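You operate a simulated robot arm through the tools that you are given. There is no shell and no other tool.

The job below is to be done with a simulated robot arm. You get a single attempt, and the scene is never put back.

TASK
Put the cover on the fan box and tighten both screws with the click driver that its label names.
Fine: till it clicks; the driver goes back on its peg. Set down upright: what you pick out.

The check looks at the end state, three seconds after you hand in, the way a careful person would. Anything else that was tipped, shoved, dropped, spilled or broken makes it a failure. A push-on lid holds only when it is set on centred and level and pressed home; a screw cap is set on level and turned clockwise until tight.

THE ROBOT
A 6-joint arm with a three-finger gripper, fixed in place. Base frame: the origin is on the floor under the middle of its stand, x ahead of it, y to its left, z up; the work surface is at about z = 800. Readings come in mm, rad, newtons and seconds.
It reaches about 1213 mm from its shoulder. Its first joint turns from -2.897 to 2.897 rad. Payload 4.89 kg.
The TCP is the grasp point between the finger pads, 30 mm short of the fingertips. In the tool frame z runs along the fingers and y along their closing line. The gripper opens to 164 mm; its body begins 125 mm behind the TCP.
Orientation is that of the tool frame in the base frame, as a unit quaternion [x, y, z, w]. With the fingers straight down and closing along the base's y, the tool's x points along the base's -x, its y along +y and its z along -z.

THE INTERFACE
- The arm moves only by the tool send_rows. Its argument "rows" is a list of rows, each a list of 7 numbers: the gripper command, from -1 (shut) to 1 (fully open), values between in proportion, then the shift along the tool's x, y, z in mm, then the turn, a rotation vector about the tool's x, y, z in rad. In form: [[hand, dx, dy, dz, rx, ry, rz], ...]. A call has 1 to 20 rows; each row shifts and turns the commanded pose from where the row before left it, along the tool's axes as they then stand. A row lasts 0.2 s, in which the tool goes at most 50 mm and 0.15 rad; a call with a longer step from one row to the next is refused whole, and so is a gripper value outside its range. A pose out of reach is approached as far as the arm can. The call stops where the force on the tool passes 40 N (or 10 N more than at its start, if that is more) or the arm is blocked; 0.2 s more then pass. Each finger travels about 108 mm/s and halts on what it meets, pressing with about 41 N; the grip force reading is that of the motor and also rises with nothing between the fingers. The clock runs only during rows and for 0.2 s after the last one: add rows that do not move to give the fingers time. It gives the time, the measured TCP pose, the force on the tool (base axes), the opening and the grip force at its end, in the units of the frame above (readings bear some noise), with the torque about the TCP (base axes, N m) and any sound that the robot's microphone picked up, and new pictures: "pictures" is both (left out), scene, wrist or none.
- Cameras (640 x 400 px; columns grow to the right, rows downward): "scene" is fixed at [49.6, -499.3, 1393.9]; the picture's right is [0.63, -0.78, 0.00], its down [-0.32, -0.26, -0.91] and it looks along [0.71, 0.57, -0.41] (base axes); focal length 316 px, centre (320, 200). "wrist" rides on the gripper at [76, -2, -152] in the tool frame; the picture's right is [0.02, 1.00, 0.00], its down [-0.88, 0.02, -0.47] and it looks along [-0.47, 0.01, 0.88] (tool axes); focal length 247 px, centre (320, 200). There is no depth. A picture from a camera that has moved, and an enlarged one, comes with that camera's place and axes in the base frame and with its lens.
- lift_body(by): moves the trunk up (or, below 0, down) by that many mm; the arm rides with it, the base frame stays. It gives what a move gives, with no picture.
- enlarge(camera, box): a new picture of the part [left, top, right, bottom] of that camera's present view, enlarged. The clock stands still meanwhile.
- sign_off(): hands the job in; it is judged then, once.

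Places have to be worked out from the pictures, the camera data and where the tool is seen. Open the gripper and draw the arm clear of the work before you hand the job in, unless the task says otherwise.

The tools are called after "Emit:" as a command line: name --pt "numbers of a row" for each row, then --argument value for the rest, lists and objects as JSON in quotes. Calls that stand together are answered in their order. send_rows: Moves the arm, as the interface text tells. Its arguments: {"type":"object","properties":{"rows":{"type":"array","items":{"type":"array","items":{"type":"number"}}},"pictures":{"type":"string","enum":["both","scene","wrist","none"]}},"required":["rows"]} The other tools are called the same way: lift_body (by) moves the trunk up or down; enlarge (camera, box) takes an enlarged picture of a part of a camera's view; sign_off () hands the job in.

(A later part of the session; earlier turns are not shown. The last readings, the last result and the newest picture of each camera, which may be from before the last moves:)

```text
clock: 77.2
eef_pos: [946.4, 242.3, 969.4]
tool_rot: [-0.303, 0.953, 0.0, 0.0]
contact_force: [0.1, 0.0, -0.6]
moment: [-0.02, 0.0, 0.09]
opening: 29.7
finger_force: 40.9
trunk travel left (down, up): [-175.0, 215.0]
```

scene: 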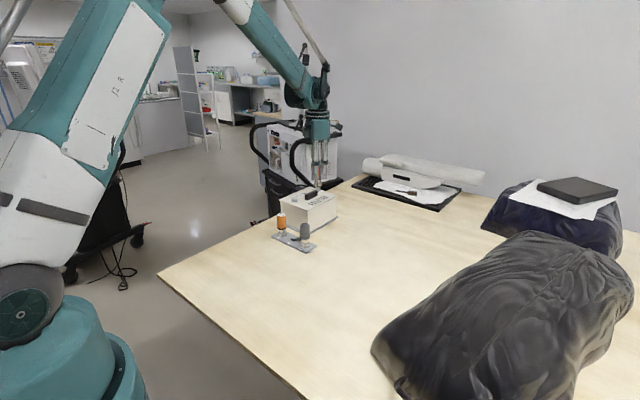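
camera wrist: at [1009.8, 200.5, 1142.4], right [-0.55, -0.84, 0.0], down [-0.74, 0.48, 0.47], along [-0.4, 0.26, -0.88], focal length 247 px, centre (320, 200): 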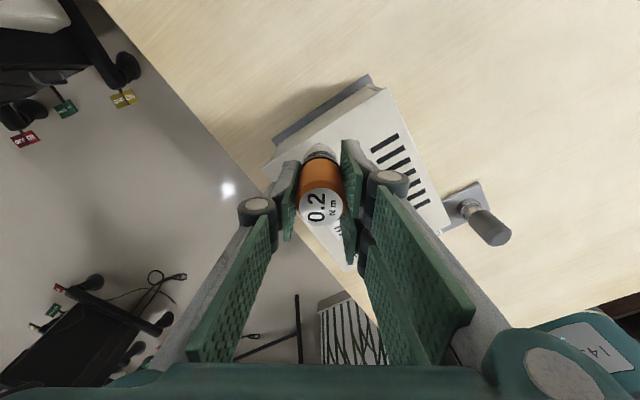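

The moment dropped to 0.09. I'll check whether the handle is slipping in the fingers.

Emit:
enlarge --camera "wrist" --box '[260, 120, 380, 240]'

Emit:
enlarge --camera "scene" --box '[300, 165, 340, 200]'

```text
3.33 times, centred on (320, 180) of wrist
camera zoom: at [884.0, 197.3, 1120.3], right [-0.6, 0.8, 0.0], down [0.71, 0.52, 0.47], along [0.38, 0.28, -0.88], focal length 823 px, centre (320, 267)
```

zoom: 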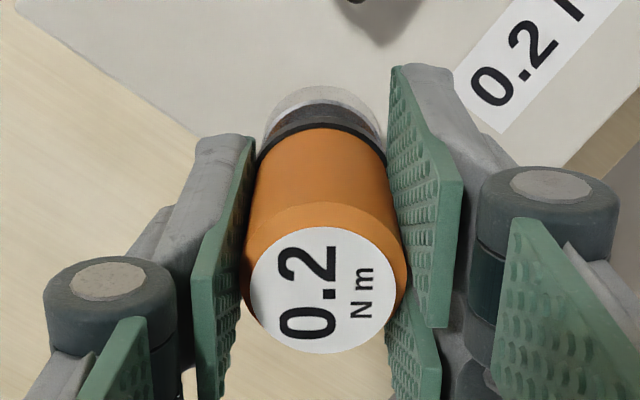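

```text
11.43 times, centred on (320, 182) of scene
camera zoom: at [49.6, -499.3, 1393.9], right [0.63, -0.78, 0.0], down [-0.32, -0.26, -0.91], along [0.71, 0.57, -0.41], focal length 3617 px, centre (320, 400)
```

zoom: 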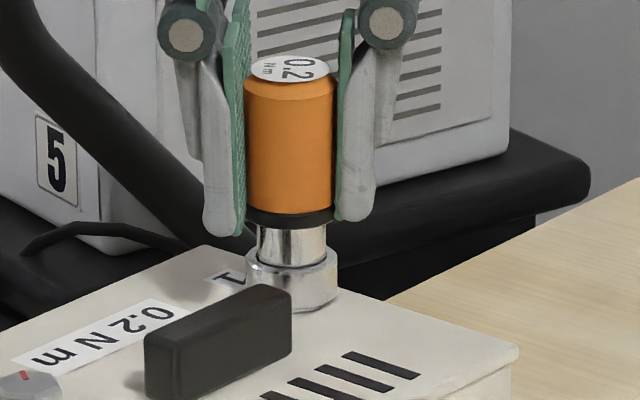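

No slip at all; the torque reading is just noisy around the running torque. Continuing clockwise with larger steps.

Emit:
send_rows --pt "-1 0 0 0 0 0 0.1" --pt "-1 0 0 0 0 0 0.1" --pt "-1 0 0 0 0 0 0.1" --pt "-1 0 0 0 0 0 0.1" --pt "-1 0 0 0 0 0 0.1" --pt "-1 0 0 0 0 0 0.1" --pt "-1 0 0 0 0 0 0" --pictures "none"

```text
clock: 78.8
eef_pos: [947.1, 241.8, 967.7]
tool_rot: [-0.008, 1.0, 0.0, 0.0]
contact_force: [0.3, 0.1, -0.6]
moment: [-0.01, 0.03, 0.14]
opening: 30.2
finger_force: 41.5
trunk travel left (down, up): [-175.0, 215.0]
```

Still running at about 0.14 N·m, no click. More turning.

Emit:
send_rows --pt "-1 0 0 0 0 0 0.1" --pt "-1 0 0 0 0 0 0.1" --pt "-1 0 0 0 0 0 0.1" --pt "-1 0 0 0 0 0 0.1" --pt "-1 0 0 0 0 0 0.1" --pt "-1 0 0 0 0 0 0.1" --pt "-1 0 0 0 0 0 0" --pictures "none"

```text
clock: 80.4
eef_pos: [944.8, 243.5, 968.5]
tool_rot: [0.288, 0.958, 0.0, 0.001]
contact_force: [1.2, 0.0, -1.2]
moment: [0.0, -0.03, 0.23]
opening: 30.1
finger_force: 40.8
trunk travel left (down, up): [-175.0, 215.0]
```

Moment 0.23 now; continuing carefully.

Emit:
send_rows --pt "-1 0 0 0 0 0 0.08" --pt "-1 0 0 0 0 0 0.08" --pt "-1 0 0 0 0 0 0.08" --pt "-1 0 0 0 0 0 0" --pictures "none"

```text
clock: 81.4
eef_pos: [947.1, 241.7, 968.2]
tool_rot: [0.401, 0.916, 0.0, -0.001]
contact_force: [-0.5, 0.2, -1.7]
moment: [-0.03, -0.01, 0.13]
opening: 30.0
finger_force: 40.8
trunk travel left (down, up): [-175.0, 215.0]
```

Back to 0.13 — still running. Continuing.

Emit:
send_rows --pt "-1 0 0 0 0 0 0.1" --pt "-1 0 0 0 0 0 0.1" --pt "-1 0 0 0 0 0 0.1" --pt "-1 0 0 0 0 0 0.1" --pt "-1 0 0 0 0 0 0.1" --pt "-1 0 0 0 0 0 0.1" --pt "-1 0 0 0 0 0 0.1" --pt "-1 0 0 0 0 0 0.1" --pt "-1 0 0 0 0 0 0" --pictures "none"

```text
clock: 83.4
eef_pos: [945.7, 242.6, 967.7]
tool_rot: [0.726, 0.688, 0.001, -0.001]
contact_force: [-0.3, 0.9, -1.2]
moment: [0.0, -0.02, 0.08]
opening: 29.8
finger_force: 41.4
trunk travel left (down, up): [-175.0, 215.0]
```

Yaw 1.62, still free-running. Continuing toward the wrist limit.

Emit:
send_rows --pt "-1 0 0 0 0 0 0.1" --pt "-1 0 0 0 0 0 0.1" --pt "-1 0 0 0 0 0 0.1" --pt "-1 0 0 0 0 0 0.1" --pt "-1 0 0 0 0 0 0.1" --pt "-1 0 0 0 0 0 0.1" --pt "-1 0 0 0 0 0 0.1" --pt "-1 0 0 0 0 0 0.1" --pt "-1 0 0 0 0 0 0.1" --pt "-1 0 0 0 0 0 0.1" --pt "-1 0 0 0 0 0 0" --pictures "none"

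Emit:
enlarge --camera "scene" --box '[300, 165, 340, 200]'

```text
clock: 85.8
eef_pos: [947.1, 243.4, 969.1]
tool_rot: [0.967, 0.256, -0.001, 0.0]
contact_force: [-0.1, -0.8, -1.9]
moment: [-0.01, 0.0, 0.18]
opening: 29.9
finger_force: 40.9
trunk travel left (down, up): [-175.0, 215.0]
```

```text
11.43 times, centred on (320, 182) of scene
camera zoom: at [49.6, -499.3, 1393.9], right [0.63, -0.78, 0.0], down [-0.32, -0.26, -0.91], along [0.71, 0.57, -0.41], focal length 3617 px, centre (320, 400)
```

zoom: 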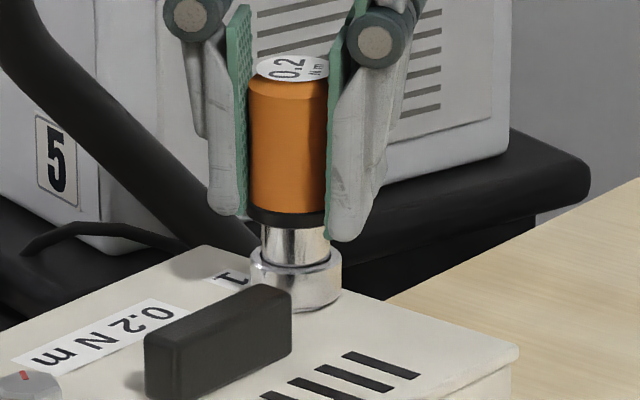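

At yaw 2.62 near the limit, so I lift for another ratchet stroke and check the red mark.

Emit:
send_rows --pt "-1 0 0 0 0 0 -0.05" --pt "-1 0 0 -4 0 0 0" --pt "-1 0 0 -8 0 0 0" --pt "-1 0 0 -10 0 0 0" --pt "-1 0 0 0 0 0 0" --pictures "none"

Emit:
enlarge --camera "scene" --box '[308, 183, 324, 197]'

Emit:
enlarge --camera "wrist" --box '[285, 110, 355, 170]'

```text
clock: 87.0
eef_pos: [947.5, 240.4, 991.6]
tool_rot: [0.96, 0.28, 0.001, 0.0]
contact_force: [-0.4, -0.2, -0.7]
moment: [-0.03, -0.03, -0.02]
opening: 30.1
finger_force: 40.6
trunk travel left (down, up): [-175.0, 215.0]
```

```text
16.00 times, centred on (316, 190) of scene
camera zoom: at [49.6, -499.3, 1393.9], right [0.63, -0.78, 0.0], down [-0.32, -0.26, -0.91], along [0.71, 0.57, -0.41], focal length 5064 px, centre (384, 360)
```

zoom: 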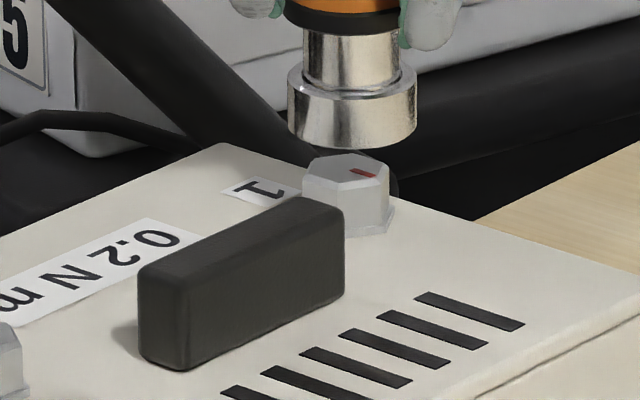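

```text
6.67 times, centred on (320, 140) of wrist
camera zoom: at [1009.8, 284.4, 1142.6], right [0.56, -0.83, 0.0], down [-0.73, -0.49, 0.47], along [-0.39, -0.26, -0.88], focal length 1646 px, centre (320, 600)
```

zoom: 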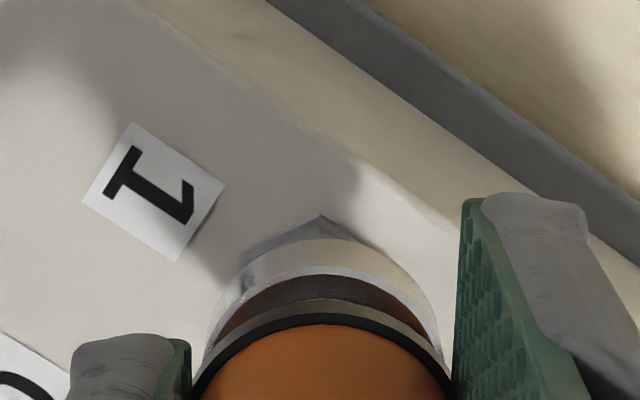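

The red mark hasn't moved since the first stroke. So screw 1 ran down during the first pass and since then something has been slipping at 0.1–0.2 N·m with no click, most likely because there's no axial pressure. I'll wind back 180°, re-seat, press down with real force, then turn.

Emit:
send_rows --pt "-1 0 0 0 0 0 -0.1428" --pt "-1 0 0 0 0 0 -0.1428" --pt "-1 0 0 0 0 0 -0.1428" --pt "-1 0 0 0 0 0 -0.1428" --pt "-1 0 0 0 0 0 -0.1428" --pt "-1 0 0 0 0 0 -0.1428" --pt "-1 0 0 0 0 0 -0.1428" --pt "-1 0 0 0 0 0 -0.1428" --pt "-1 0 0 0 0 0 -0.1428" --pt "-1 0 0 0 0 0 -0.1428" --pt "-1 0 0 0 0 0 -0.1428" --pt "-1 0 0 0 0 0 -0.1428" --pt "-1 0 0 0 0 0 -0.1428" --pt "-1 0 0 0 0 0 -0.1428" --pt "-1 0 0 0 0 0 -0.1428" --pt "-1 0 0 0 0 0 -0.1428" --pt "-1 0 0 0 0 0 -0.1428" --pt "-1 0 0 0 0 0 -0.1428" --pt "-1 0 0 0 0 0 -0.1428" --pt "-1 0 0 0 0 0 -0.1428" --pictures "none"

Emit:
send_rows --pt "-1 0 0 0 0 0 -0.1428" --pt "-1 0 0 0 0 0 -0.1428" --pt "-1 0 0 0 0 0 0" --pt "-1 0 0 0 0 0 0" --pictures "both"

Emit:
enlarge --camera "wrist" --box '[285, 110, 355, 170]'

Emit:
enlarge --camera "scene" --box '[300, 165, 340, 200]'

```text
clock: 91.2
eef_pos: [947.0, 243.0, 990.7]
tool_rot: [-0.14, 0.99, 0.0, 0.0]
contact_force: [0.4, -0.2, -1.4]
moment: [-0.04, -0.01, -0.01]
opening: 30.2
finger_force: 40.5
trunk travel left (down, up): [-175.0, 215.0]
```

```text
clock: 92.2
eef_pos: [948.2, 243.3, 990.4]
tool_rot: [-0.28, 0.96, 0.0, 0.0]
contact_force: [0.4, -0.6, -1.1]
moment: [-0.01, -0.02, 0.01]
opening: 30.2
finger_force: 41.1
trunk travel left (down, up): [-175.0, 215.0]
camera wrist: at [882.5, 200.2, 1142.3], right [-0.56, 0.83, 0.0], down [0.73, 0.49, 0.47], along [0.39, 0.26, -0.88], focal length 247 px, centre (320, 200)
```

scene: 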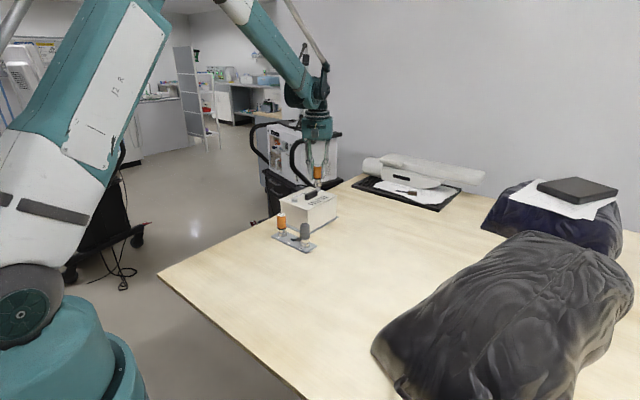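
wrist: 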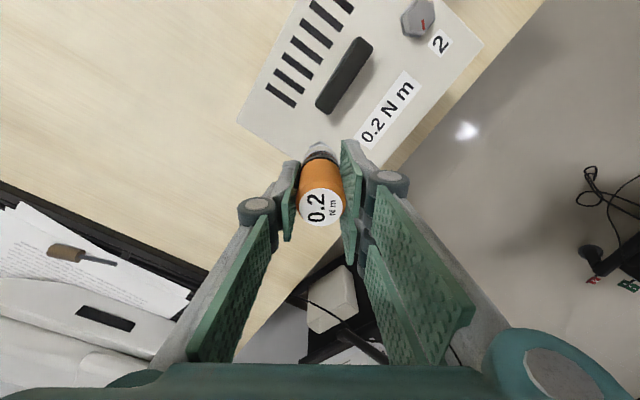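

```text
6.67 times, centred on (320, 140) of wrist
camera zoom: at [882.5, 200.2, 1142.3], right [-0.56, 0.83, 0.0], down [0.73, 0.49, 0.47], along [0.39, 0.26, -0.88], focal length 1646 px, centre (320, 600)
```

zoom: 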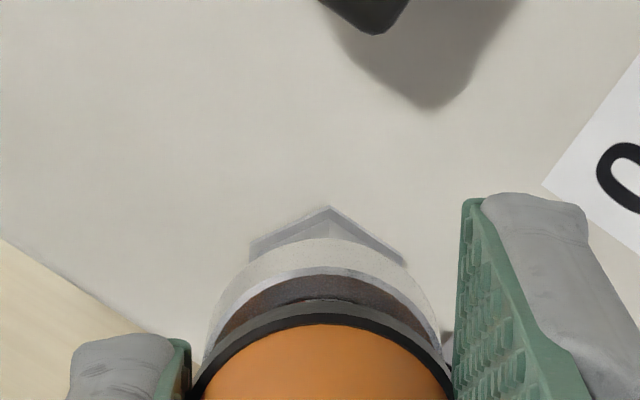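

```text
11.43 times, centred on (320, 182) of scene
camera zoom: at [49.6, -499.3, 1393.9], right [0.63, -0.78, 0.0], down [-0.32, -0.26, -0.91], along [0.71, 0.57, -0.41], focal length 3617 px, centre (320, 400)
```

zoom: 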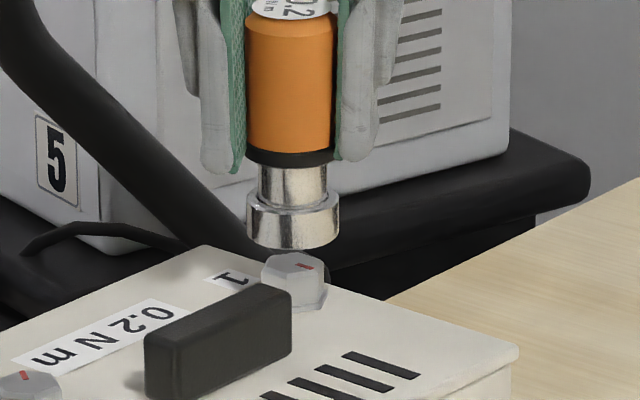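

Aligned again. Lowering onto the head, then I'll press until I get a clear axial force.

Emit:
send_rows --pt "-1 0 0 5 0 0 0" --pt "-1 0 0 4 0 0 0" --pt "-1 0 0 2 0 0 0" --pt "-1 0 0 2 0 0 0" --pt "-1 0 0 2 0 0 0" --pt "-1 0 0 2 0 0 0" --pt "-1 0 0 2 0 0 0" --pt "-1 0 0 2 0 0 0" --pt "-1 0 0 1.5 0 0 0" --pt "-1 0 0 0 0 0 0" --pictures "none"

```text
clock: 94.4
eef_pos: [946.8, 241.7, 968.6]
tool_rot: [-0.279, 0.96, 0.0, 0.0]
contact_force: [0.6, 0.4, -1.8]
moment: [0.03, 0.03, -0.02]
opening: 30.0
finger_force: 40.8
trunk travel left (down, up): [-175.0, 215.0]
```

Fully over the head with no force yet. Pressing down in 0.5 mm steps until it bottoms.

Emit:
send_rows --pt "-1 0 0 0.5 0 0 0" --pt "-1 0 0 0.5 0 0 0" --pt "-1 0 0 0.4 0 0 0" --pt "-1 0 0 0 0 0 0" --pictures "none"

```text
clock: 95.4
eef_pos: [945.6, 242.3, 967.3]
tool_rot: [-0.279, 0.96, 0.0, 0.0]
contact_force: [0.4, 0.8, -2.0]
moment: [-0.02, -0.03, 0.02]
opening: 29.8
finger_force: 41.7
trunk travel left (down, up): [-175.0, 215.0]
```

Emit:
send_rows --pt "-1 0 0 0.5 0 0 0" --pt "-1 0 0 0.5 0 0 0" --pt "-1 0 0 0 0 0 0" --pictures "none"

Emit:
enlarge --camera "scene" --box '[300, 165, 340, 200]'

```text
clock: 96.2
eef_pos: [947.1, 242.5, 966.7]
tool_rot: [-0.28, 0.96, 0.0, 0.0]
contact_force: [3.6, 2.1, 18.1]
moment: [0.04, -0.12, -0.01]
opening: 29.8
finger_force: 41.1
trunk travel left (down, up): [-175.0, 215.0]
```

```text
11.43 times, centred on (320, 182) of scene
camera zoom: at [49.6, -499.3, 1393.9], right [0.63, -0.78, 0.0], down [-0.32, -0.26, -0.91], along [0.71, 0.57, -0.41], focal length 3617 px, centre (320, 400)
```

zoom: 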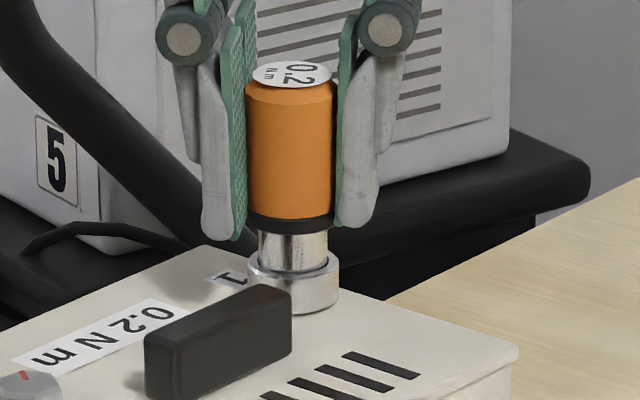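

Bottomed with about 20 N axial force. Turning clockwise now with the pressure on.

Emit:
send_rows --pt "-1 0 0 0 0 0 0.08" --pt "-1 0 0 0 0 0 0.08" --pt "-1 0 0 0 0 0 0.08" --pt "-1 0 0 0 0 0 0.08" --pictures "none"

```text
clock: 97.2
eef_pos: [946.0, 242.3, 966.1]
tool_rot: [-0.123, 0.992, 0.0, 0.0]
contact_force: [-1.3, -0.9, 18.1]
moment: [-0.05, 0.07, 0.25]
opening: 30.0
finger_force: 41.0
trunk travel left (down, up): [-175.0, 215.0]
```

Moment 0.25 N·m with pressure on. Continuing slowly.

Emit:
send_rows --pt "-1 0 0 0 0 0 0.08" --pt "-1 0 0 0 0 0 0.08" --pt "-1 0 0 0 0 0 0.08" --pictures "none"

```text
clock: 98.0
eef_pos: [947.4, 241.8, 965.8]
tool_rot: [-0.003, 1.0, 0.0, 0.0]
contact_force: [-0.1, -1.1, 14.3]
moment: [-0.03, 0.1, 0.17]
opening: 29.9
finger_force: 41.2
trunk travel left (down, up): [-175.0, 215.0]
```

Axial force eased to 14 N, which hints that the screw is advancing. I'll continue and check.

Emit:
send_rows --pt "-1 0 0 0 0 0 0.08" --pt "-1 0 0 0 0 0 0.08" --pt "-1 0 0 0 0 0 0.08" --pt "-1 0 0 0 0 0 0.08" --pt "-1 0 0 0 0 0 0.08" --pt "-1 0 0 0 0 0 0.08" --pictures "none"

```text
clock: 99.4
eef_pos: [946.7, 242.2, 966.8]
tool_rot: [0.233, 0.972, 0.0, 0.0]
contact_force: [-1.1, 0.0, 18.4]
moment: [0.04, 0.03, 0.2]
opening: 30.1
finger_force: 41.4
trunk travel left (down, up): [-175.0, 215.0]
```

No click yet. I'll check the label orientation for slip and turn further.

Emit:
send_rows --pt "-1 0 0 0 0 0 0.1" --pt "-1 0 0 0 0 0 0.1" --pt "-1 0 0 0 0 0 0.1" --pt "-1 0 0 0 0 0 0.1" --pt "-1 0 0 0 0 0 0.1" --pt "-1 0 0 0 0 0 0.1" --pictures "wrist"

Emit:
enlarge --camera "wrist" --box '[260, 120, 380, 240]'

Emit:
enlarge --camera "scene" --box '[305, 170, 335, 200]'

```text
clock: 100.8
eef_pos: [945.4, 242.5, 966.7]
tool_rot: [0.511, 0.859, 0.0, 0.0]
contact_force: [0.2, 0.1, 13.6]
moment: [-0.01, -0.04, 0.24]
opening: 30.1
finger_force: 40.4
trunk travel left (down, up): [-175.0, 215.0]
camera wrist: at [907.1, 308.9, 1118.2], right [0.87, 0.5, 0.0], down [0.44, -0.77, 0.47], along [0.24, -0.41, -0.88], focal length 247 px, centre (320, 200)
```

wrist: 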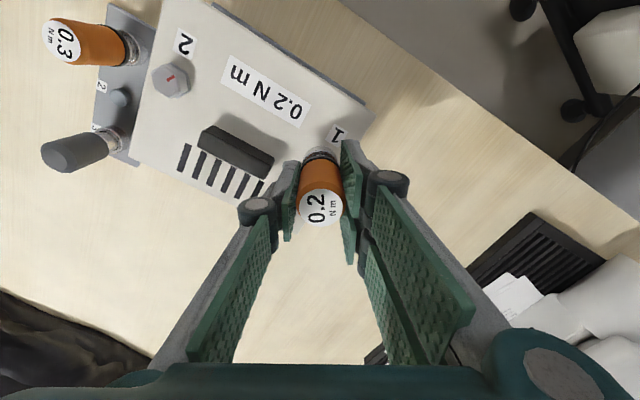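

```text
3.33 times, centred on (320, 180) of wrist
camera zoom: at [907.1, 308.9, 1118.2], right [0.87, 0.5, 0.0], down [0.44, -0.77, 0.47], along [0.24, -0.41, -0.88], focal length 823 px, centre (320, 267)
```

zoom: 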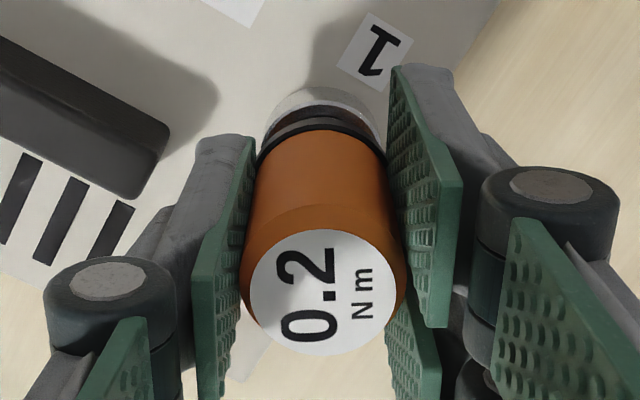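

```text
13.33 times, centred on (320, 185) of scene
camera zoom: at [49.6, -499.3, 1393.9], right [0.63, -0.78, 0.0], down [-0.32, -0.26, -0.91], along [0.71, 0.57, -0.41], focal length 4220 px, centre (320, 400)
```

zoom: 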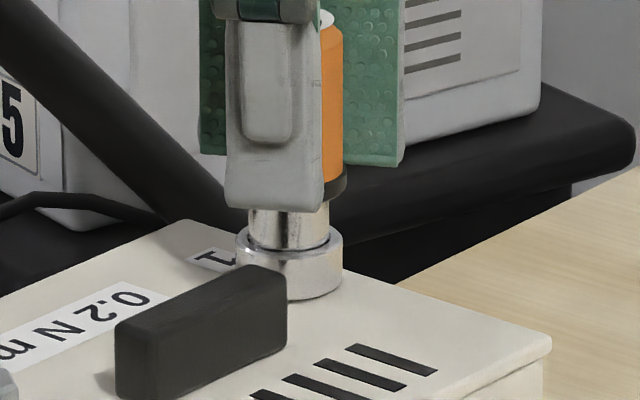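

The grip isn't slipping. I'll lift off to see whether the pressed turn moved the red mark any further.

Emit:
send_rows --pt "-1 0 0 0 0 0 -0.04" --pt "-1 0 0 -4 0 0 0" --pt "-1 0 0 -8 0 0 0" --pt "-1 0 0 -12 0 0 0" --pt "-1 0 0 0 0 0 0" --pictures "none"

Emit:
enlarge --camera "scene" --box '[308, 183, 324, 197]'

Emit:
enlarge --camera "wrist" --box '[285, 110, 355, 170]'

```text
clock: 102.0
eef_pos: [947.1, 242.2, 989.8]
tool_rot: [0.493, 0.87, 0.0, 0.0]
contact_force: [-0.1, 0.1, -1.8]
moment: [0.01, 0.0, 0.04]
opening: 30.3
finger_force: 41.3
trunk travel left (down, up): [-175.0, 215.0]
```

```text
16.00 times, centred on (316, 190) of scene
camera zoom: at [49.6, -499.3, 1393.9], right [0.63, -0.78, 0.0], down [-0.32, -0.26, -0.91], along [0.71, 0.57, -0.41], focal length 5064 px, centre (384, 360)
```

zoom: 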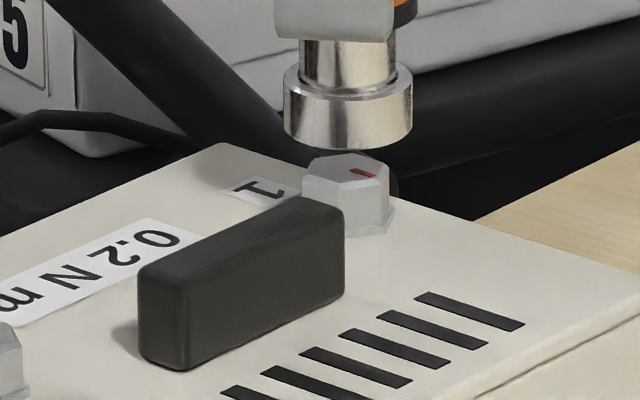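

```text
6.67 times, centred on (320, 140) of wrist
camera zoom: at [905.3, 307.4, 1141.8], right [0.85, 0.53, 0.0], down [0.47, -0.75, 0.47], along [0.25, -0.4, -0.88], focal length 1646 px, centre (320, 600)
```

zoom: 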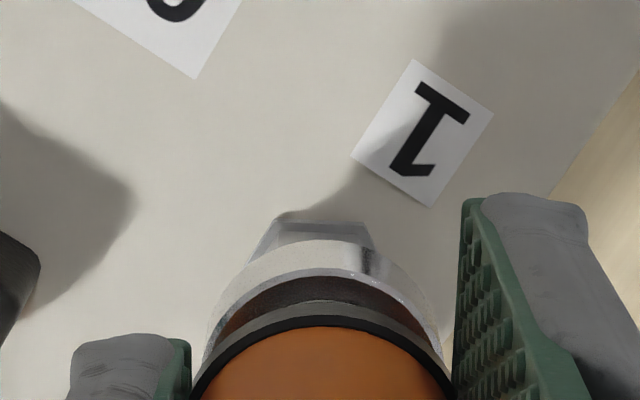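

The mark is exactly where it was, so screw 1 is seated at its end and the driver slips above about 0.2 N·m, yet no click has been reported. I'll re-seat and turn in single small rows to see the torque pattern and listen.

Emit:
send_rows --pt "-1 0 0 6 0 0 0" --pt "-1 0 0 5 0 0 0" --pt "-1 0 0 3 0 0 0" --pt "-1 0 0 3 0 0 0" --pt "-1 0 0 3 0 0 0" --pt "-1 0 0 2 0 0 0" --pt "-1 0 0 1 0 0 0" --pt "-1 0 0 0 0 0 0" --pictures "none"

Emit:
send_rows --pt "-1 0 0 0 0 0 0.05" --pictures "none"

Emit:
send_rows --pt "-1 0 0 0 0 0 0.05" --pictures "none"

Emit:
send_rows --pt "-1 0 0 0 0 0 0.05" --pictures "none"

Emit:
send_rows --pt "-1 0 0 0 0 0 0.05" --pictures "none"

```text
clock: 103.8
eef_pos: [946.7, 241.4, 966.6]
tool_rot: [0.493, 0.87, 0.0, -0.001]
contact_force: [-0.6, 0.5, -0.4]
moment: [-0.01, 0.0, 0.06]
opening: 29.8
finger_force: 41.0
trunk travel left (down, up): [-175.0, 215.0]
```

```text
clock: 104.2
eef_pos: [946.4, 242.6, 965.5]
tool_rot: [0.515, 0.857, 0.0, 0.001]
contact_force: [0.0, 0.1, -1.1]
moment: [0.0, 0.03, 0.07]
opening: 30.2
finger_force: 41.1
trunk travel left (down, up): [-175.0, 215.0]
```

```text
clock: 104.6
eef_pos: [947.4, 243.0, 966.6]
tool_rot: [0.537, 0.843, 0.0, 0.0]
contact_force: [0.0, 0.0, -1.5]
moment: [0.03, -0.01, 0.12]
opening: 29.9
finger_force: 41.1
trunk travel left (down, up): [-175.0, 215.0]
```

```text
clock: 105.0
eef_pos: [947.1, 242.6, 966.3]
tool_rot: [0.557, 0.83, 0.001, 0.001]
contact_force: [0.2, -0.1, -0.1]
moment: [-0.01, 0.02, 0.07]
opening: 30.0
finger_force: 41.3
trunk travel left (down, up): [-175.0, 215.0]
```

```text
clock: 105.4
eef_pos: [946.7, 241.4, 966.3]
tool_rot: [0.578, 0.816, -0.001, -0.001]
contact_force: [0.5, -1.2, -0.8]
moment: [0.01, 0.0, 0.19]
opening: 30.0
finger_force: 41.5
trunk travel left (down, up): [-175.0, 215.0]
```

The torque bounces between 0.07 and 0.19. A few finer steps to see whether it saw-tooths like a clutch.

Emit:
send_rows --pt "-1 0 0 0 0 0 0.02" --pictures "none"

Emit:
send_rows --pt "-1 0 0 0 0 0 0.02" --pictures "none"

Emit:
send_rows --pt "-1 0 0 0 0 0 0.02" --pictures "none"

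Emit:
send_rows --pt "-1 0 0 0 0 0 0.02" --pictures "none"

Emit:
send_rows --pt "-1 0 0 0 0 0 0.02" --pictures "none"

Emit:
send_rows --pt "-1 0 0 0 0 0 0.02" --pictures "none"

```text
clock: 105.8
eef_pos: [947.5, 242.4, 967.2]
tool_rot: [0.586, 0.81, -0.001, 0.0]
contact_force: [-0.3, 0.4, -0.7]
moment: [0.01, 0.01, 0.2]
opening: 30.2
finger_force: 40.8
trunk travel left (down, up): [-175.0, 215.0]
```

```text
clock: 106.2
eef_pos: [946.4, 243.1, 965.2]
tool_rot: [0.594, 0.804, -0.001, 0.001]
contact_force: [-1.8, -1.4, -0.9]
moment: [-0.1, 0.07, 0.08]
opening: 29.8
finger_force: 41.2
trunk travel left (down, up): [-175.0, 215.0]
```

```text
clock: 106.6
eef_pos: [947.6, 242.2, 967.8]
tool_rot: [0.602, 0.799, -0.001, 0.0]
contact_force: [-1.4, -0.6, -0.3]
moment: [-0.03, 0.06, 0.11]
opening: 29.7
finger_force: 40.8
trunk travel left (down, up): [-175.0, 215.0]
```

```text
clock: 107.0
eef_pos: [946.2, 242.8, 965.9]
tool_rot: [0.611, 0.792, 0.0, 0.0]
contact_force: [0.8, 0.3, -0.6]
moment: [-0.02, 0.01, 0.13]
opening: 29.7
finger_force: 41.1
trunk travel left (down, up): [-175.0, 215.0]
```

```text
clock: 107.4
eef_pos: [945.4, 244.1, 967.1]
tool_rot: [0.618, 0.786, 0.0, -0.001]
contact_force: [-0.1, 0.5, -1.5]
moment: [-0.01, -0.01, 0.12]
opening: 29.8
finger_force: 41.4
trunk travel left (down, up): [-175.0, 215.0]
```

```text
clock: 107.8
eef_pos: [947.0, 243.0, 965.8]
tool_rot: [0.626, 0.78, 0.0, 0.0]
contact_force: [-0.6, 0.0, -0.4]
moment: [0.02, -0.01, 0.2]
opening: 29.7
finger_force: 41.3
trunk travel left (down, up): [-175.0, 215.0]
```

The torque saw-tooths 0.08 → 0.20 → 0.08 with a period of about 0.1 rad, which looks like a clutch releasing. To be sure it's the clutch and not the socket skating round the head, I'll lift, turn 30° off phase and lower: a true hex must then block on the head.

Emit:
send_rows --pt "-1 0 0 0 0 0 -0.04" --pt "-1 0 0 -4 0 0 0" --pt "-1 0 0 -8 0 0 0" --pt "-1 0 0 -8 0 0 0" --pt "-1 0 0 0 0 0 0.1309" --pt "-1 0 0 0 0 0 0.1309" --pt "-1 0 0 0 0 0 0.1309" --pt "-1 0 0 0 0 0 0.1309" --pt "-1 0 0 5 0 0 0" --pt "-1 0 0 0 0 0 0" --pictures "none"

Emit:
send_rows --pt "-1 0 0 1.5 0 0 0" --pt "-1 0 0 1.5 0 0 0" --pt "-1 0 0 1.0 0 0 0" --pt "-1 0 0 0 0 0 0" --pictures "none"

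```text
clock: 110.0
eef_pos: [946.6, 241.3, 981.3]
tool_rot: [0.794, 0.608, 0.0, 0.0]
contact_force: [0.0, -1.0, -1.8]
moment: [-0.06, 0.02, -0.03]
opening: 30.1
finger_force: 41.1
trunk travel left (down, up): [-175.0, 215.0]
```

```text
clock: 111.0
eef_pos: [946.6, 241.7, 977.2]
tool_rot: [0.795, 0.606, 0.0, 0.001]
contact_force: [0.6, 0.4, -1.2]
moment: [0.02, 0.0, -0.01]
opening: 30.2
finger_force: 41.4
trunk travel left (down, up): [-175.0, 215.0]
```

No contact at 977; lowering slightly more.

Emit:
send_rows --pt "-1 0 0 1 0 0 0" --pt "-1 0 0 1 0 0 0" --pt "-1 0 0 1 0 0 0" --pt "-1 0 0 0 0 0 0" --pictures "none"

Emit:
enlarge --camera "scene" --box '[308, 183, 324, 197]'

```text
clock: 112.0
eef_pos: [947.6, 243.0, 974.5]
tool_rot: [0.794, 0.608, 0.0, 0.001]
contact_force: [0.7, 0.0, -1.1]
moment: [0.03, -0.02, -0.02]
opening: 30.2
finger_force: 41.0
trunk travel left (down, up): [-175.0, 215.0]
```

```text
16.00 times, centred on (316, 190) of scene
camera zoom: at [49.6, -499.3, 1393.9], right [0.63, -0.78, 0.0], down [-0.32, -0.26, -0.91], along [0.71, 0.57, -0.41], focal length 5064 px, centre (384, 360)
```

zoom: 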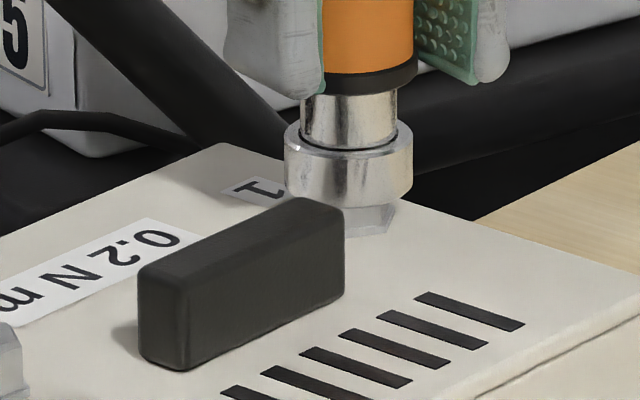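

It slides on at any phase, so the coupling isn't a bare hex contact. A pure saw-tooth of 0.08–0.20 N·m with no side force is the driver's own clutch releasing at its setting, and the screw's mark stays at its end position. So screw 1 is tight. I lift off and wind the wrist back to yaw −90° for screw 2.

Emit:
send_rows --pt "-1 0 0 -5 0 0 0" --pt "-1 0 0 -15 0 0 0" --pt "-1 0 0 -30 0 0 0" --pt "-1 0 0 -25 0 0 0" --pt "-1 0 0 0 0 0 -0.1417" --pt "-1 0 0 0 0 0 -0.1417" --pt "-1 0 0 0 0 0 -0.1417" --pt "-1 0 0 0 0 0 -0.1417" --pt "-1 0 0 0 0 0 -0.1417" --pt "-1 0 0 0 0 0 -0.1417" --pt "-1 0 0 0 0 0 -0.1417" --pt "-1 0 0 0 0 0 -0.1417" --pt "-1 0 0 0 0 0 -0.1417" --pt "-1 0 0 0 0 0 -0.1417" --pt "-1 0 0 0 0 0 -0.1417" --pt "-1 0 0 0 0 0 -0.1417" --pictures "none"

Emit:
send_rows --pt "-1 0 0 0 0 0 -0.1417" --pt "-1 0 0 0 0 0 -0.1417" --pt "-1 0 0 0 0 0 -0.1417" --pt "-1 0 0 0 0 0 -0.1417" --pt "-1 0 0 0 0 0 -0.1417" --pt "-1 0 0 0 0 0 -0.1417" --pt "-1 0 0 0 0 0 -0.1417" --pt "-1 0 0 0 0 0 -0.1417" --pt "-1 0 0 0 0 0 -0.1417" --pt "-1 0 0 0 0 0 -0.1417" --pt "-1 0 0 0 0 0 -0.1417" --pt "-1 0 0 0 0 0 -0.1417" --pt "-1 0 0 0 0 0 0" --pt "-1 0 0 0 0 0 0" --pictures "both"

Emit:
enlarge --camera "wrist" --box '[295, 110, 345, 150]'

Emit:
enlarge --camera "wrist" --box '[405, 120, 455, 160]'

```text
clock: 115.4
eef_pos: [946.3, 241.3, 1049.1]
tool_rot: [0.066, 0.998, 0.0, 0.001]
contact_force: [-0.8, -0.2, -0.5]
moment: [-0.03, -0.01, 0.0]
opening: 29.8
finger_force: 40.8
trunk travel left (down, up): [-175.0, 215.0]
```

```text
clock: 118.4
eef_pos: [946.8, 242.6, 1050.3]
tool_rot: [-0.705, 0.71, 0.0, 0.0]
contact_force: [0.9, -0.1, -1.1]
moment: [0.01, 0.01, -0.06]
opening: 29.9
finger_force: 41.1
trunk travel left (down, up): [-175.0, 215.0]
camera wrist: at [947.1, 166.8, 1202.0], right [-1.0, -0.02, 0.0], down [-0.01, 0.88, 0.47], along [-0.01, 0.47, -0.88], focal length 247 px, centre (320, 200)
```

scene: 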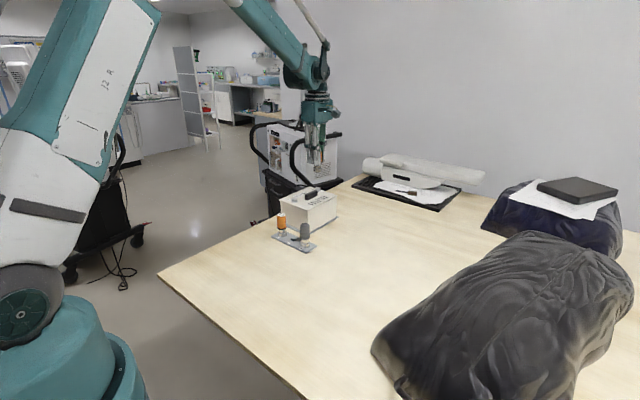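
wrist: 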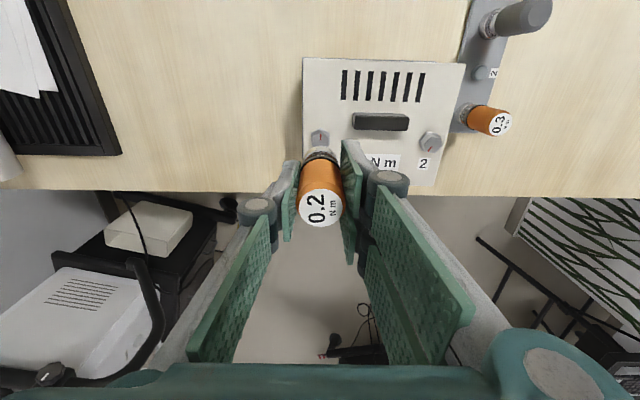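

```text
10.00 times, centred on (320, 130) of wrist
camera zoom: at [947.1, 166.8, 1202.0], right [-1.0, -0.02, 0.0], down [-0.01, 0.88, 0.47], along [-0.01, 0.47, -0.88], focal length 2470 px, centre (320, 900)
```

zoom: 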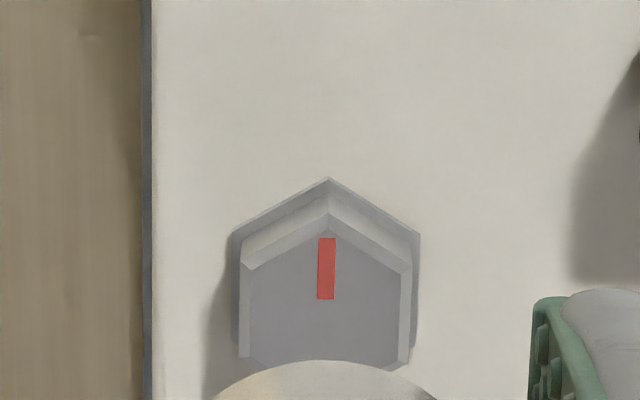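

```text
10.00 times, centred on (430, 140) of wrist
camera zoom: at [947.1, 166.8, 1202.0], right [-1.0, -0.02, 0.0], down [-0.01, 0.88, 0.47], along [-0.01, 0.47, -0.88], focal length 2470 px, centre (-780, 800)
```

zoom: 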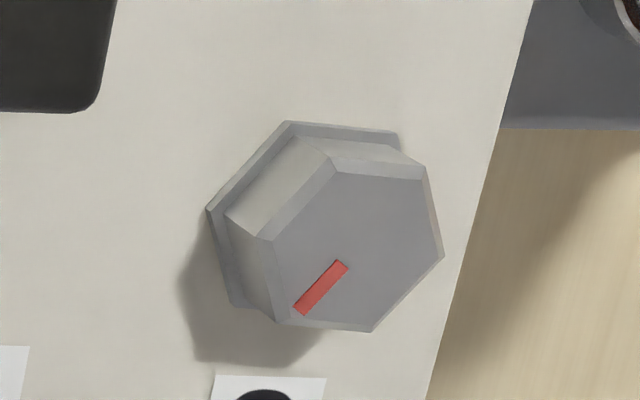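

Screw 1's mark now points square along −y, a clean end position. Screw 2 is at tool-frame offset (−1.3, 134.2) from here; I move there at this height and verify.

Emit:
send_rows --pt "-1 -0.3 25 0 0 0 0" --pt "-1 -0.4 42 0 0 0 0" --pt "-1 -0.3 42 0 0 0 0" --pt "-1 -0.3 25.2 0 0 0 0" --pt "-1 0 0 0 0 0 0" --pt "-1 0 0 0 0 0 0" --pictures "both"

Emit:
enlarge --camera "wrist" --box '[295, 110, 345, 150]'

Emit:
enlarge --camera "scene" --box '[270, 160, 315, 210]'

```text
clock: 119.8
eef_pos: [811.4, 244.4, 1050.7]
tool_rot: [-0.705, 0.709, 0.001, 0.0]
contact_force: [0.2, -0.9, -1.5]
moment: [-0.04, -0.02, -0.01]
opening: 29.9
finger_force: 41.2
trunk travel left (down, up): [-175.0, 215.0]
camera wrist: at [811.7, 168.6, 1202.6], right [-1.0, -0.02, 0.0], down [-0.01, 0.88, 0.47], along [-0.01, 0.47, -0.88], focal length 247 px, centre (320, 200)
```

scene: 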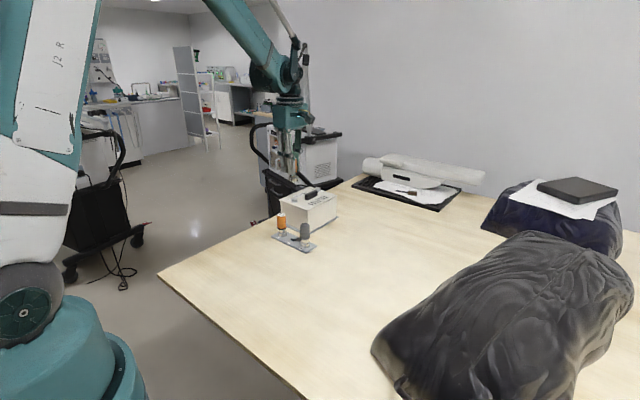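
wrist: 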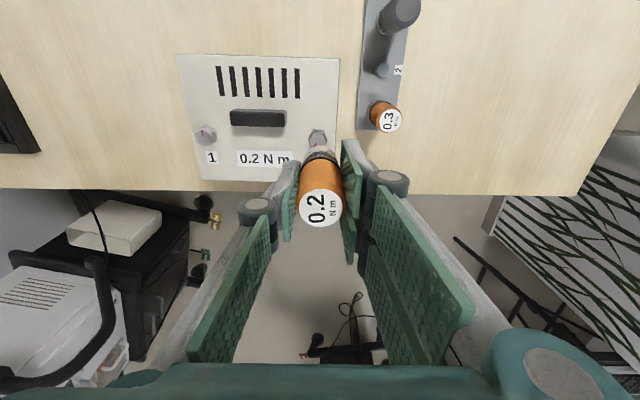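

```text
10.00 times, centred on (320, 130) of wrist
camera zoom: at [811.7, 168.6, 1202.6], right [-1.0, -0.02, 0.0], down [-0.01, 0.88, 0.47], along [-0.01, 0.47, -0.88], focal length 2470 px, centre (320, 900)
```

zoom: 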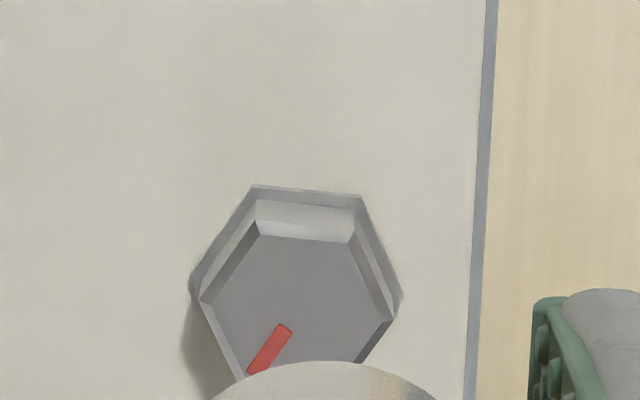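

```text
8.00 times, centred on (292, 185) of scene
camera zoom: at [49.6, -499.3, 1393.9], right [0.63, -0.78, 0.0], down [-0.32, -0.26, -0.91], along [0.71, 0.57, -0.41], focal length 2532 px, centre (540, 320)
```

zoom: 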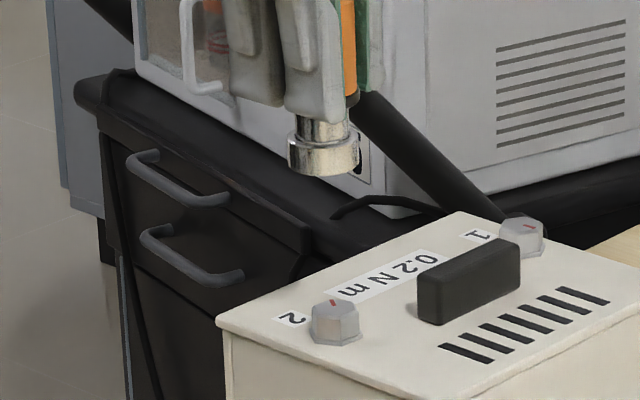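

Screw 2's head is about 3.2 mm off in tool y, confirmed by the scene view. Correcting, then descending to just above the head.

Emit:
send_rows --pt "-1 0.4 -3.3 0 0 0 0" --pt "-1 0 0 15 0 0 0" --pt "-1 0 0 20 0 0 0" --pt "-1 0 0 15 0 0 0" --pt "-1 0 0 10 0 0 0" --pt "-1 0 0 0 0 0 0" --pt "-1 0 0 0 0 0 0" --pictures "both"

Emit:
enlarge --camera "scene" --box '[280, 170, 320, 205]'

Emit:
enlarge --camera "wrist" --box '[285, 110, 355, 170]'

```text
clock: 121.4
eef_pos: [814.8, 245.3, 990.9]
tool_rot: [-0.705, 0.709, 0.0, 0.0]
contact_force: [0.3, -0.7, -2.2]
moment: [0.01, -0.01, -0.01]
opening: 30.1
finger_force: 40.6
trunk travel left (down, up): [-175.0, 215.0]
camera wrist: at [815.8, 168.0, 1142.0], right [-1.0, -0.02, 0.0], down [-0.01, 0.88, 0.47], along [-0.01, 0.47, -0.88], focal length 247 px, centre (320, 200)
```

scene: 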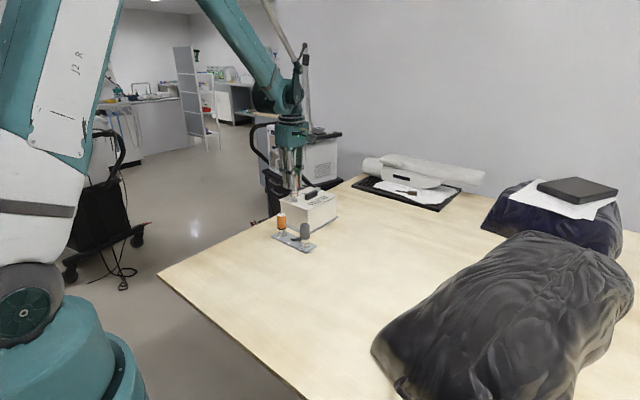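
wrist: 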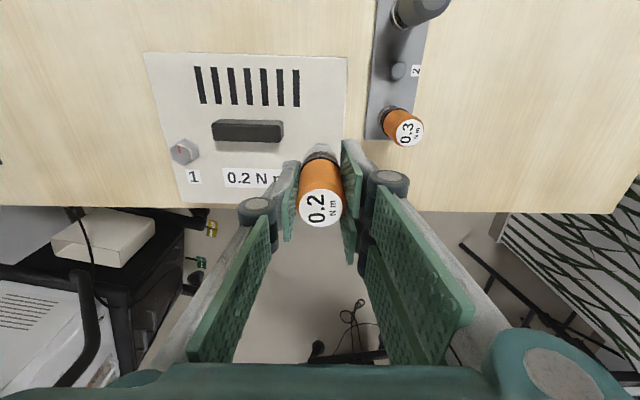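

```text
11.43 times, centred on (300, 188) of scene
camera zoom: at [49.6, -499.3, 1393.9], right [0.63, -0.78, 0.0], down [-0.32, -0.26, -0.91], along [0.71, 0.57, -0.41], focal length 3617 px, centre (549, 343)
```

zoom: 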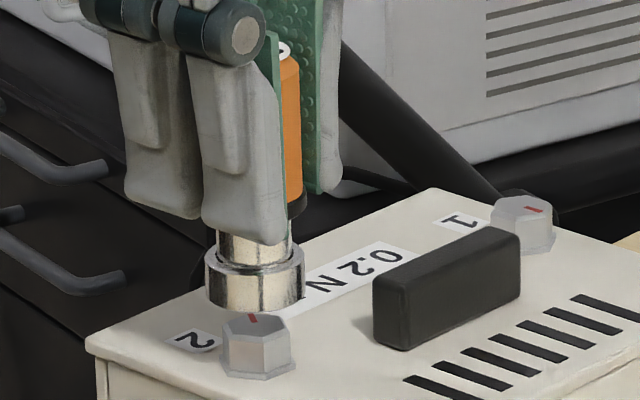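

```text
6.67 times, centred on (320, 140) of wrist
camera zoom: at [815.8, 168.0, 1142.0], right [-1.0, -0.02, 0.0], down [-0.01, 0.88, 0.47], along [-0.01, 0.47, -0.88], focal length 1646 px, centre (320, 600)
```

zoom: 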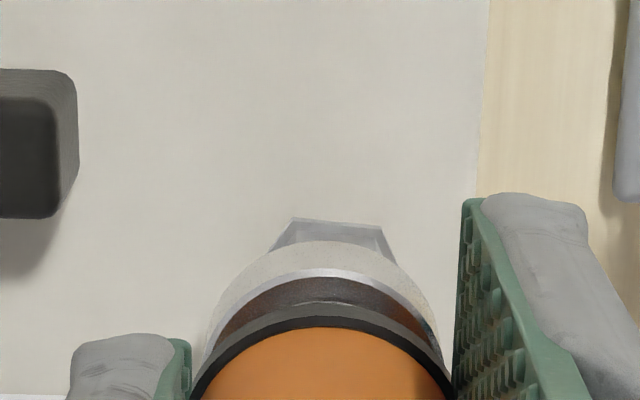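

Socket and head look concentric to within about 0.5 mm, matching the calibration from screw 1. Lowering gently while watching force.

Emit:
send_rows --pt "-1 0 0 3 0 0 0" --pt "-1 0 0 3 0 0 0" --pt "-1 0 0 2 0 0 0" --pt "-1 0 0 1 0 0 0" --pt "-1 0 0 1 0 0 0" --pt "-1 0 0 1 0 0 0" --pt "-1 0 0 0 0 0 0" --pictures "none"

```text
clock: 123.0
eef_pos: [816.5, 244.5, 978.6]
tool_rot: [-0.705, 0.709, 0.0, -0.001]
contact_force: [0.3, 1.9, 16.5]
moment: [0.11, 0.23, 0.02]
opening: 30.2
finger_force: 41.3
trunk travel left (down, up): [-175.0, 215.0]
```

Contact on the −x side of the rim. I lift 1.2 mm, shift (−0.8, +0.3) in base axes, and touch again.

Emit:
send_rows --pt "-1 0 0 -1.2 0 0 0" --pt "-1 -0.3 0.8 0 0 0 0" --pt "-1 0 0 0.7 0 0 0" --pt "-1 0 0 0.7 0 0 0" --pt "-1 0 0 0 0 0 0" --pictures "none"

```text
clock: 124.2
eef_pos: [815.4, 243.8, 978.4]
tool_rot: [-0.705, 0.709, 0.0, 0.0]
contact_force: [0.3, 0.3, -0.8]
moment: [0.01, -0.07, -0.02]
opening: 29.9
finger_force: 40.5
trunk travel left (down, up): [-175.0, 215.0]
```

The contact is gone at the same height, so it's entering. Continuing down.

Emit:
send_rows --pt "-1 0 0 1 0 0 0" --pt "-1 0 0 1 0 0 0" --pt "-1 0 0 1.5 0 0 0" --pt "-1 0 0 1.5 0 0 0" --pt "-1 0 0 0 0 0 0" --pictures "none"

Emit:
enlarge --camera "scene" --box '[280, 170, 320, 205]'

```text
clock: 125.4
eef_pos: [816.4, 243.1, 972.1]
tool_rot: [-0.705, 0.709, 0.001, 0.0]
contact_force: [0.6, 0.3, -1.7]
moment: [0.0, -0.06, 0.02]
opening: 29.9
finger_force: 40.9
trunk travel left (down, up): [-175.0, 215.0]
```

```text
11.43 times, centred on (300, 188) of scene
camera zoom: at [49.6, -499.3, 1393.9], right [0.63, -0.78, 0.0], down [-0.32, -0.26, -0.91], along [0.71, 0.57, -0.41], focal length 3617 px, centre (549, 343)
```

zoom: 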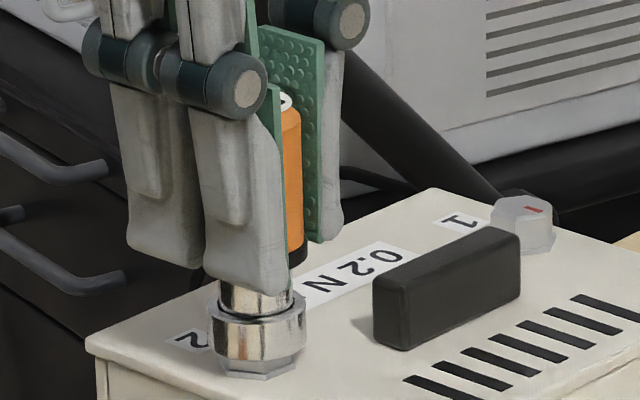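

The socket is well over screw 2's head. Going down to the same engaged depth as before.

Emit:
send_rows --pt "-1 0 0 1.2 0 0 0" --pt "-1 0 0 1.2 0 0 0" --pt "-1 0 0 1.0 0 0 0" --pt "-1 0 0 0 0 0 0" --pictures "none"

Emit:
enlarge --camera "scene" --box '[280, 170, 320, 205]'

```text
clock: 126.4
eef_pos: [815.3, 244.8, 969.6]
tool_rot: [-0.705, 0.709, 0.0, 0.0]
contact_force: [0.0, 0.0, -2.1]
moment: [0.0, 0.01, 0.01]
opening: 29.8
finger_force: 40.9
trunk travel left (down, up): [-175.0, 215.0]
```

```text
11.43 times, centred on (300, 188) of scene
camera zoom: at [49.6, -499.3, 1393.9], right [0.63, -0.78, 0.0], down [-0.32, -0.26, -0.91], along [0.71, 0.57, -0.41], focal length 3617 px, centre (549, 343)
```

zoom: 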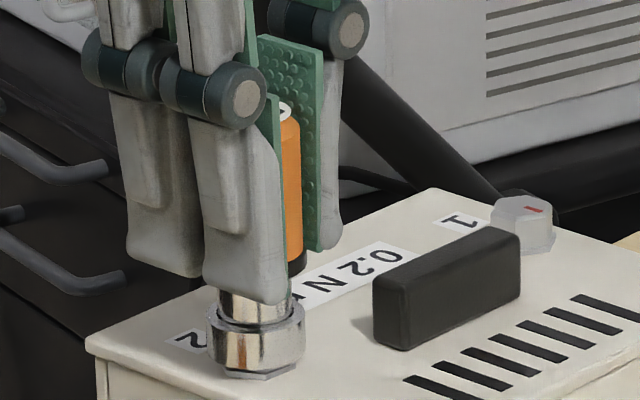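

Engaged on screw 2. Turning clockwise, reading torque and sound as I go.

Emit:
send_rows --pt "-1 0 0 0.6 0 0 0.1" --pt "-1 0 0 0.4 0 0 0.12" --pt "-1 0 0 0 0 0 0.12" --pt "-1 0 0 0 0 0 0.12" --pt "-1 0 0 0 0 0 0.12" --pt "-1 0 0 0 0 0 0.12" --pt "-1 0 0 0 0 0 0.12" --pt "-1 0 0 0 0 0 0.12" --pt "-1 0 0 0 0 0 0.12" --pt "-1 0 0 0 0 0 0" --pictures "none"

Emit:
send_rows --pt "-1 0 0 0 0 0 0.12" --pt "-1 0 0 0 0 0 0.12" --pt "-1 0 0 0 0 0 0.12" --pt "-1 0 0 0 0 0 0.12" --pt "-1 0 0 0 0 0 0.12" --pt "-1 0 0 0 0 0 0.12" --pt "-1 0 0 0 0 0 0" --pictures "none"

```text
clock: 128.6
eef_pos: [814.5, 244.8, 970.2]
tool_rot: [-0.249, 0.969, 0.0, 0.0]
contact_force: [-0.9, -1.0, -1.3]
moment: [-0.05, 0.06, 0.04]
opening: 30.1
finger_force: 41.3
trunk travel left (down, up): [-175.0, 215.0]
```

```text
clock: 130.2
eef_pos: [814.6, 244.8, 969.5]
tool_rot: [0.108, 0.994, 0.0, 0.0]
contact_force: [-0.1, 0.4, -0.8]
moment: [-0.02, -0.03, 0.02]
opening: 29.9
finger_force: 40.8
trunk travel left (down, up): [-175.0, 215.0]
```

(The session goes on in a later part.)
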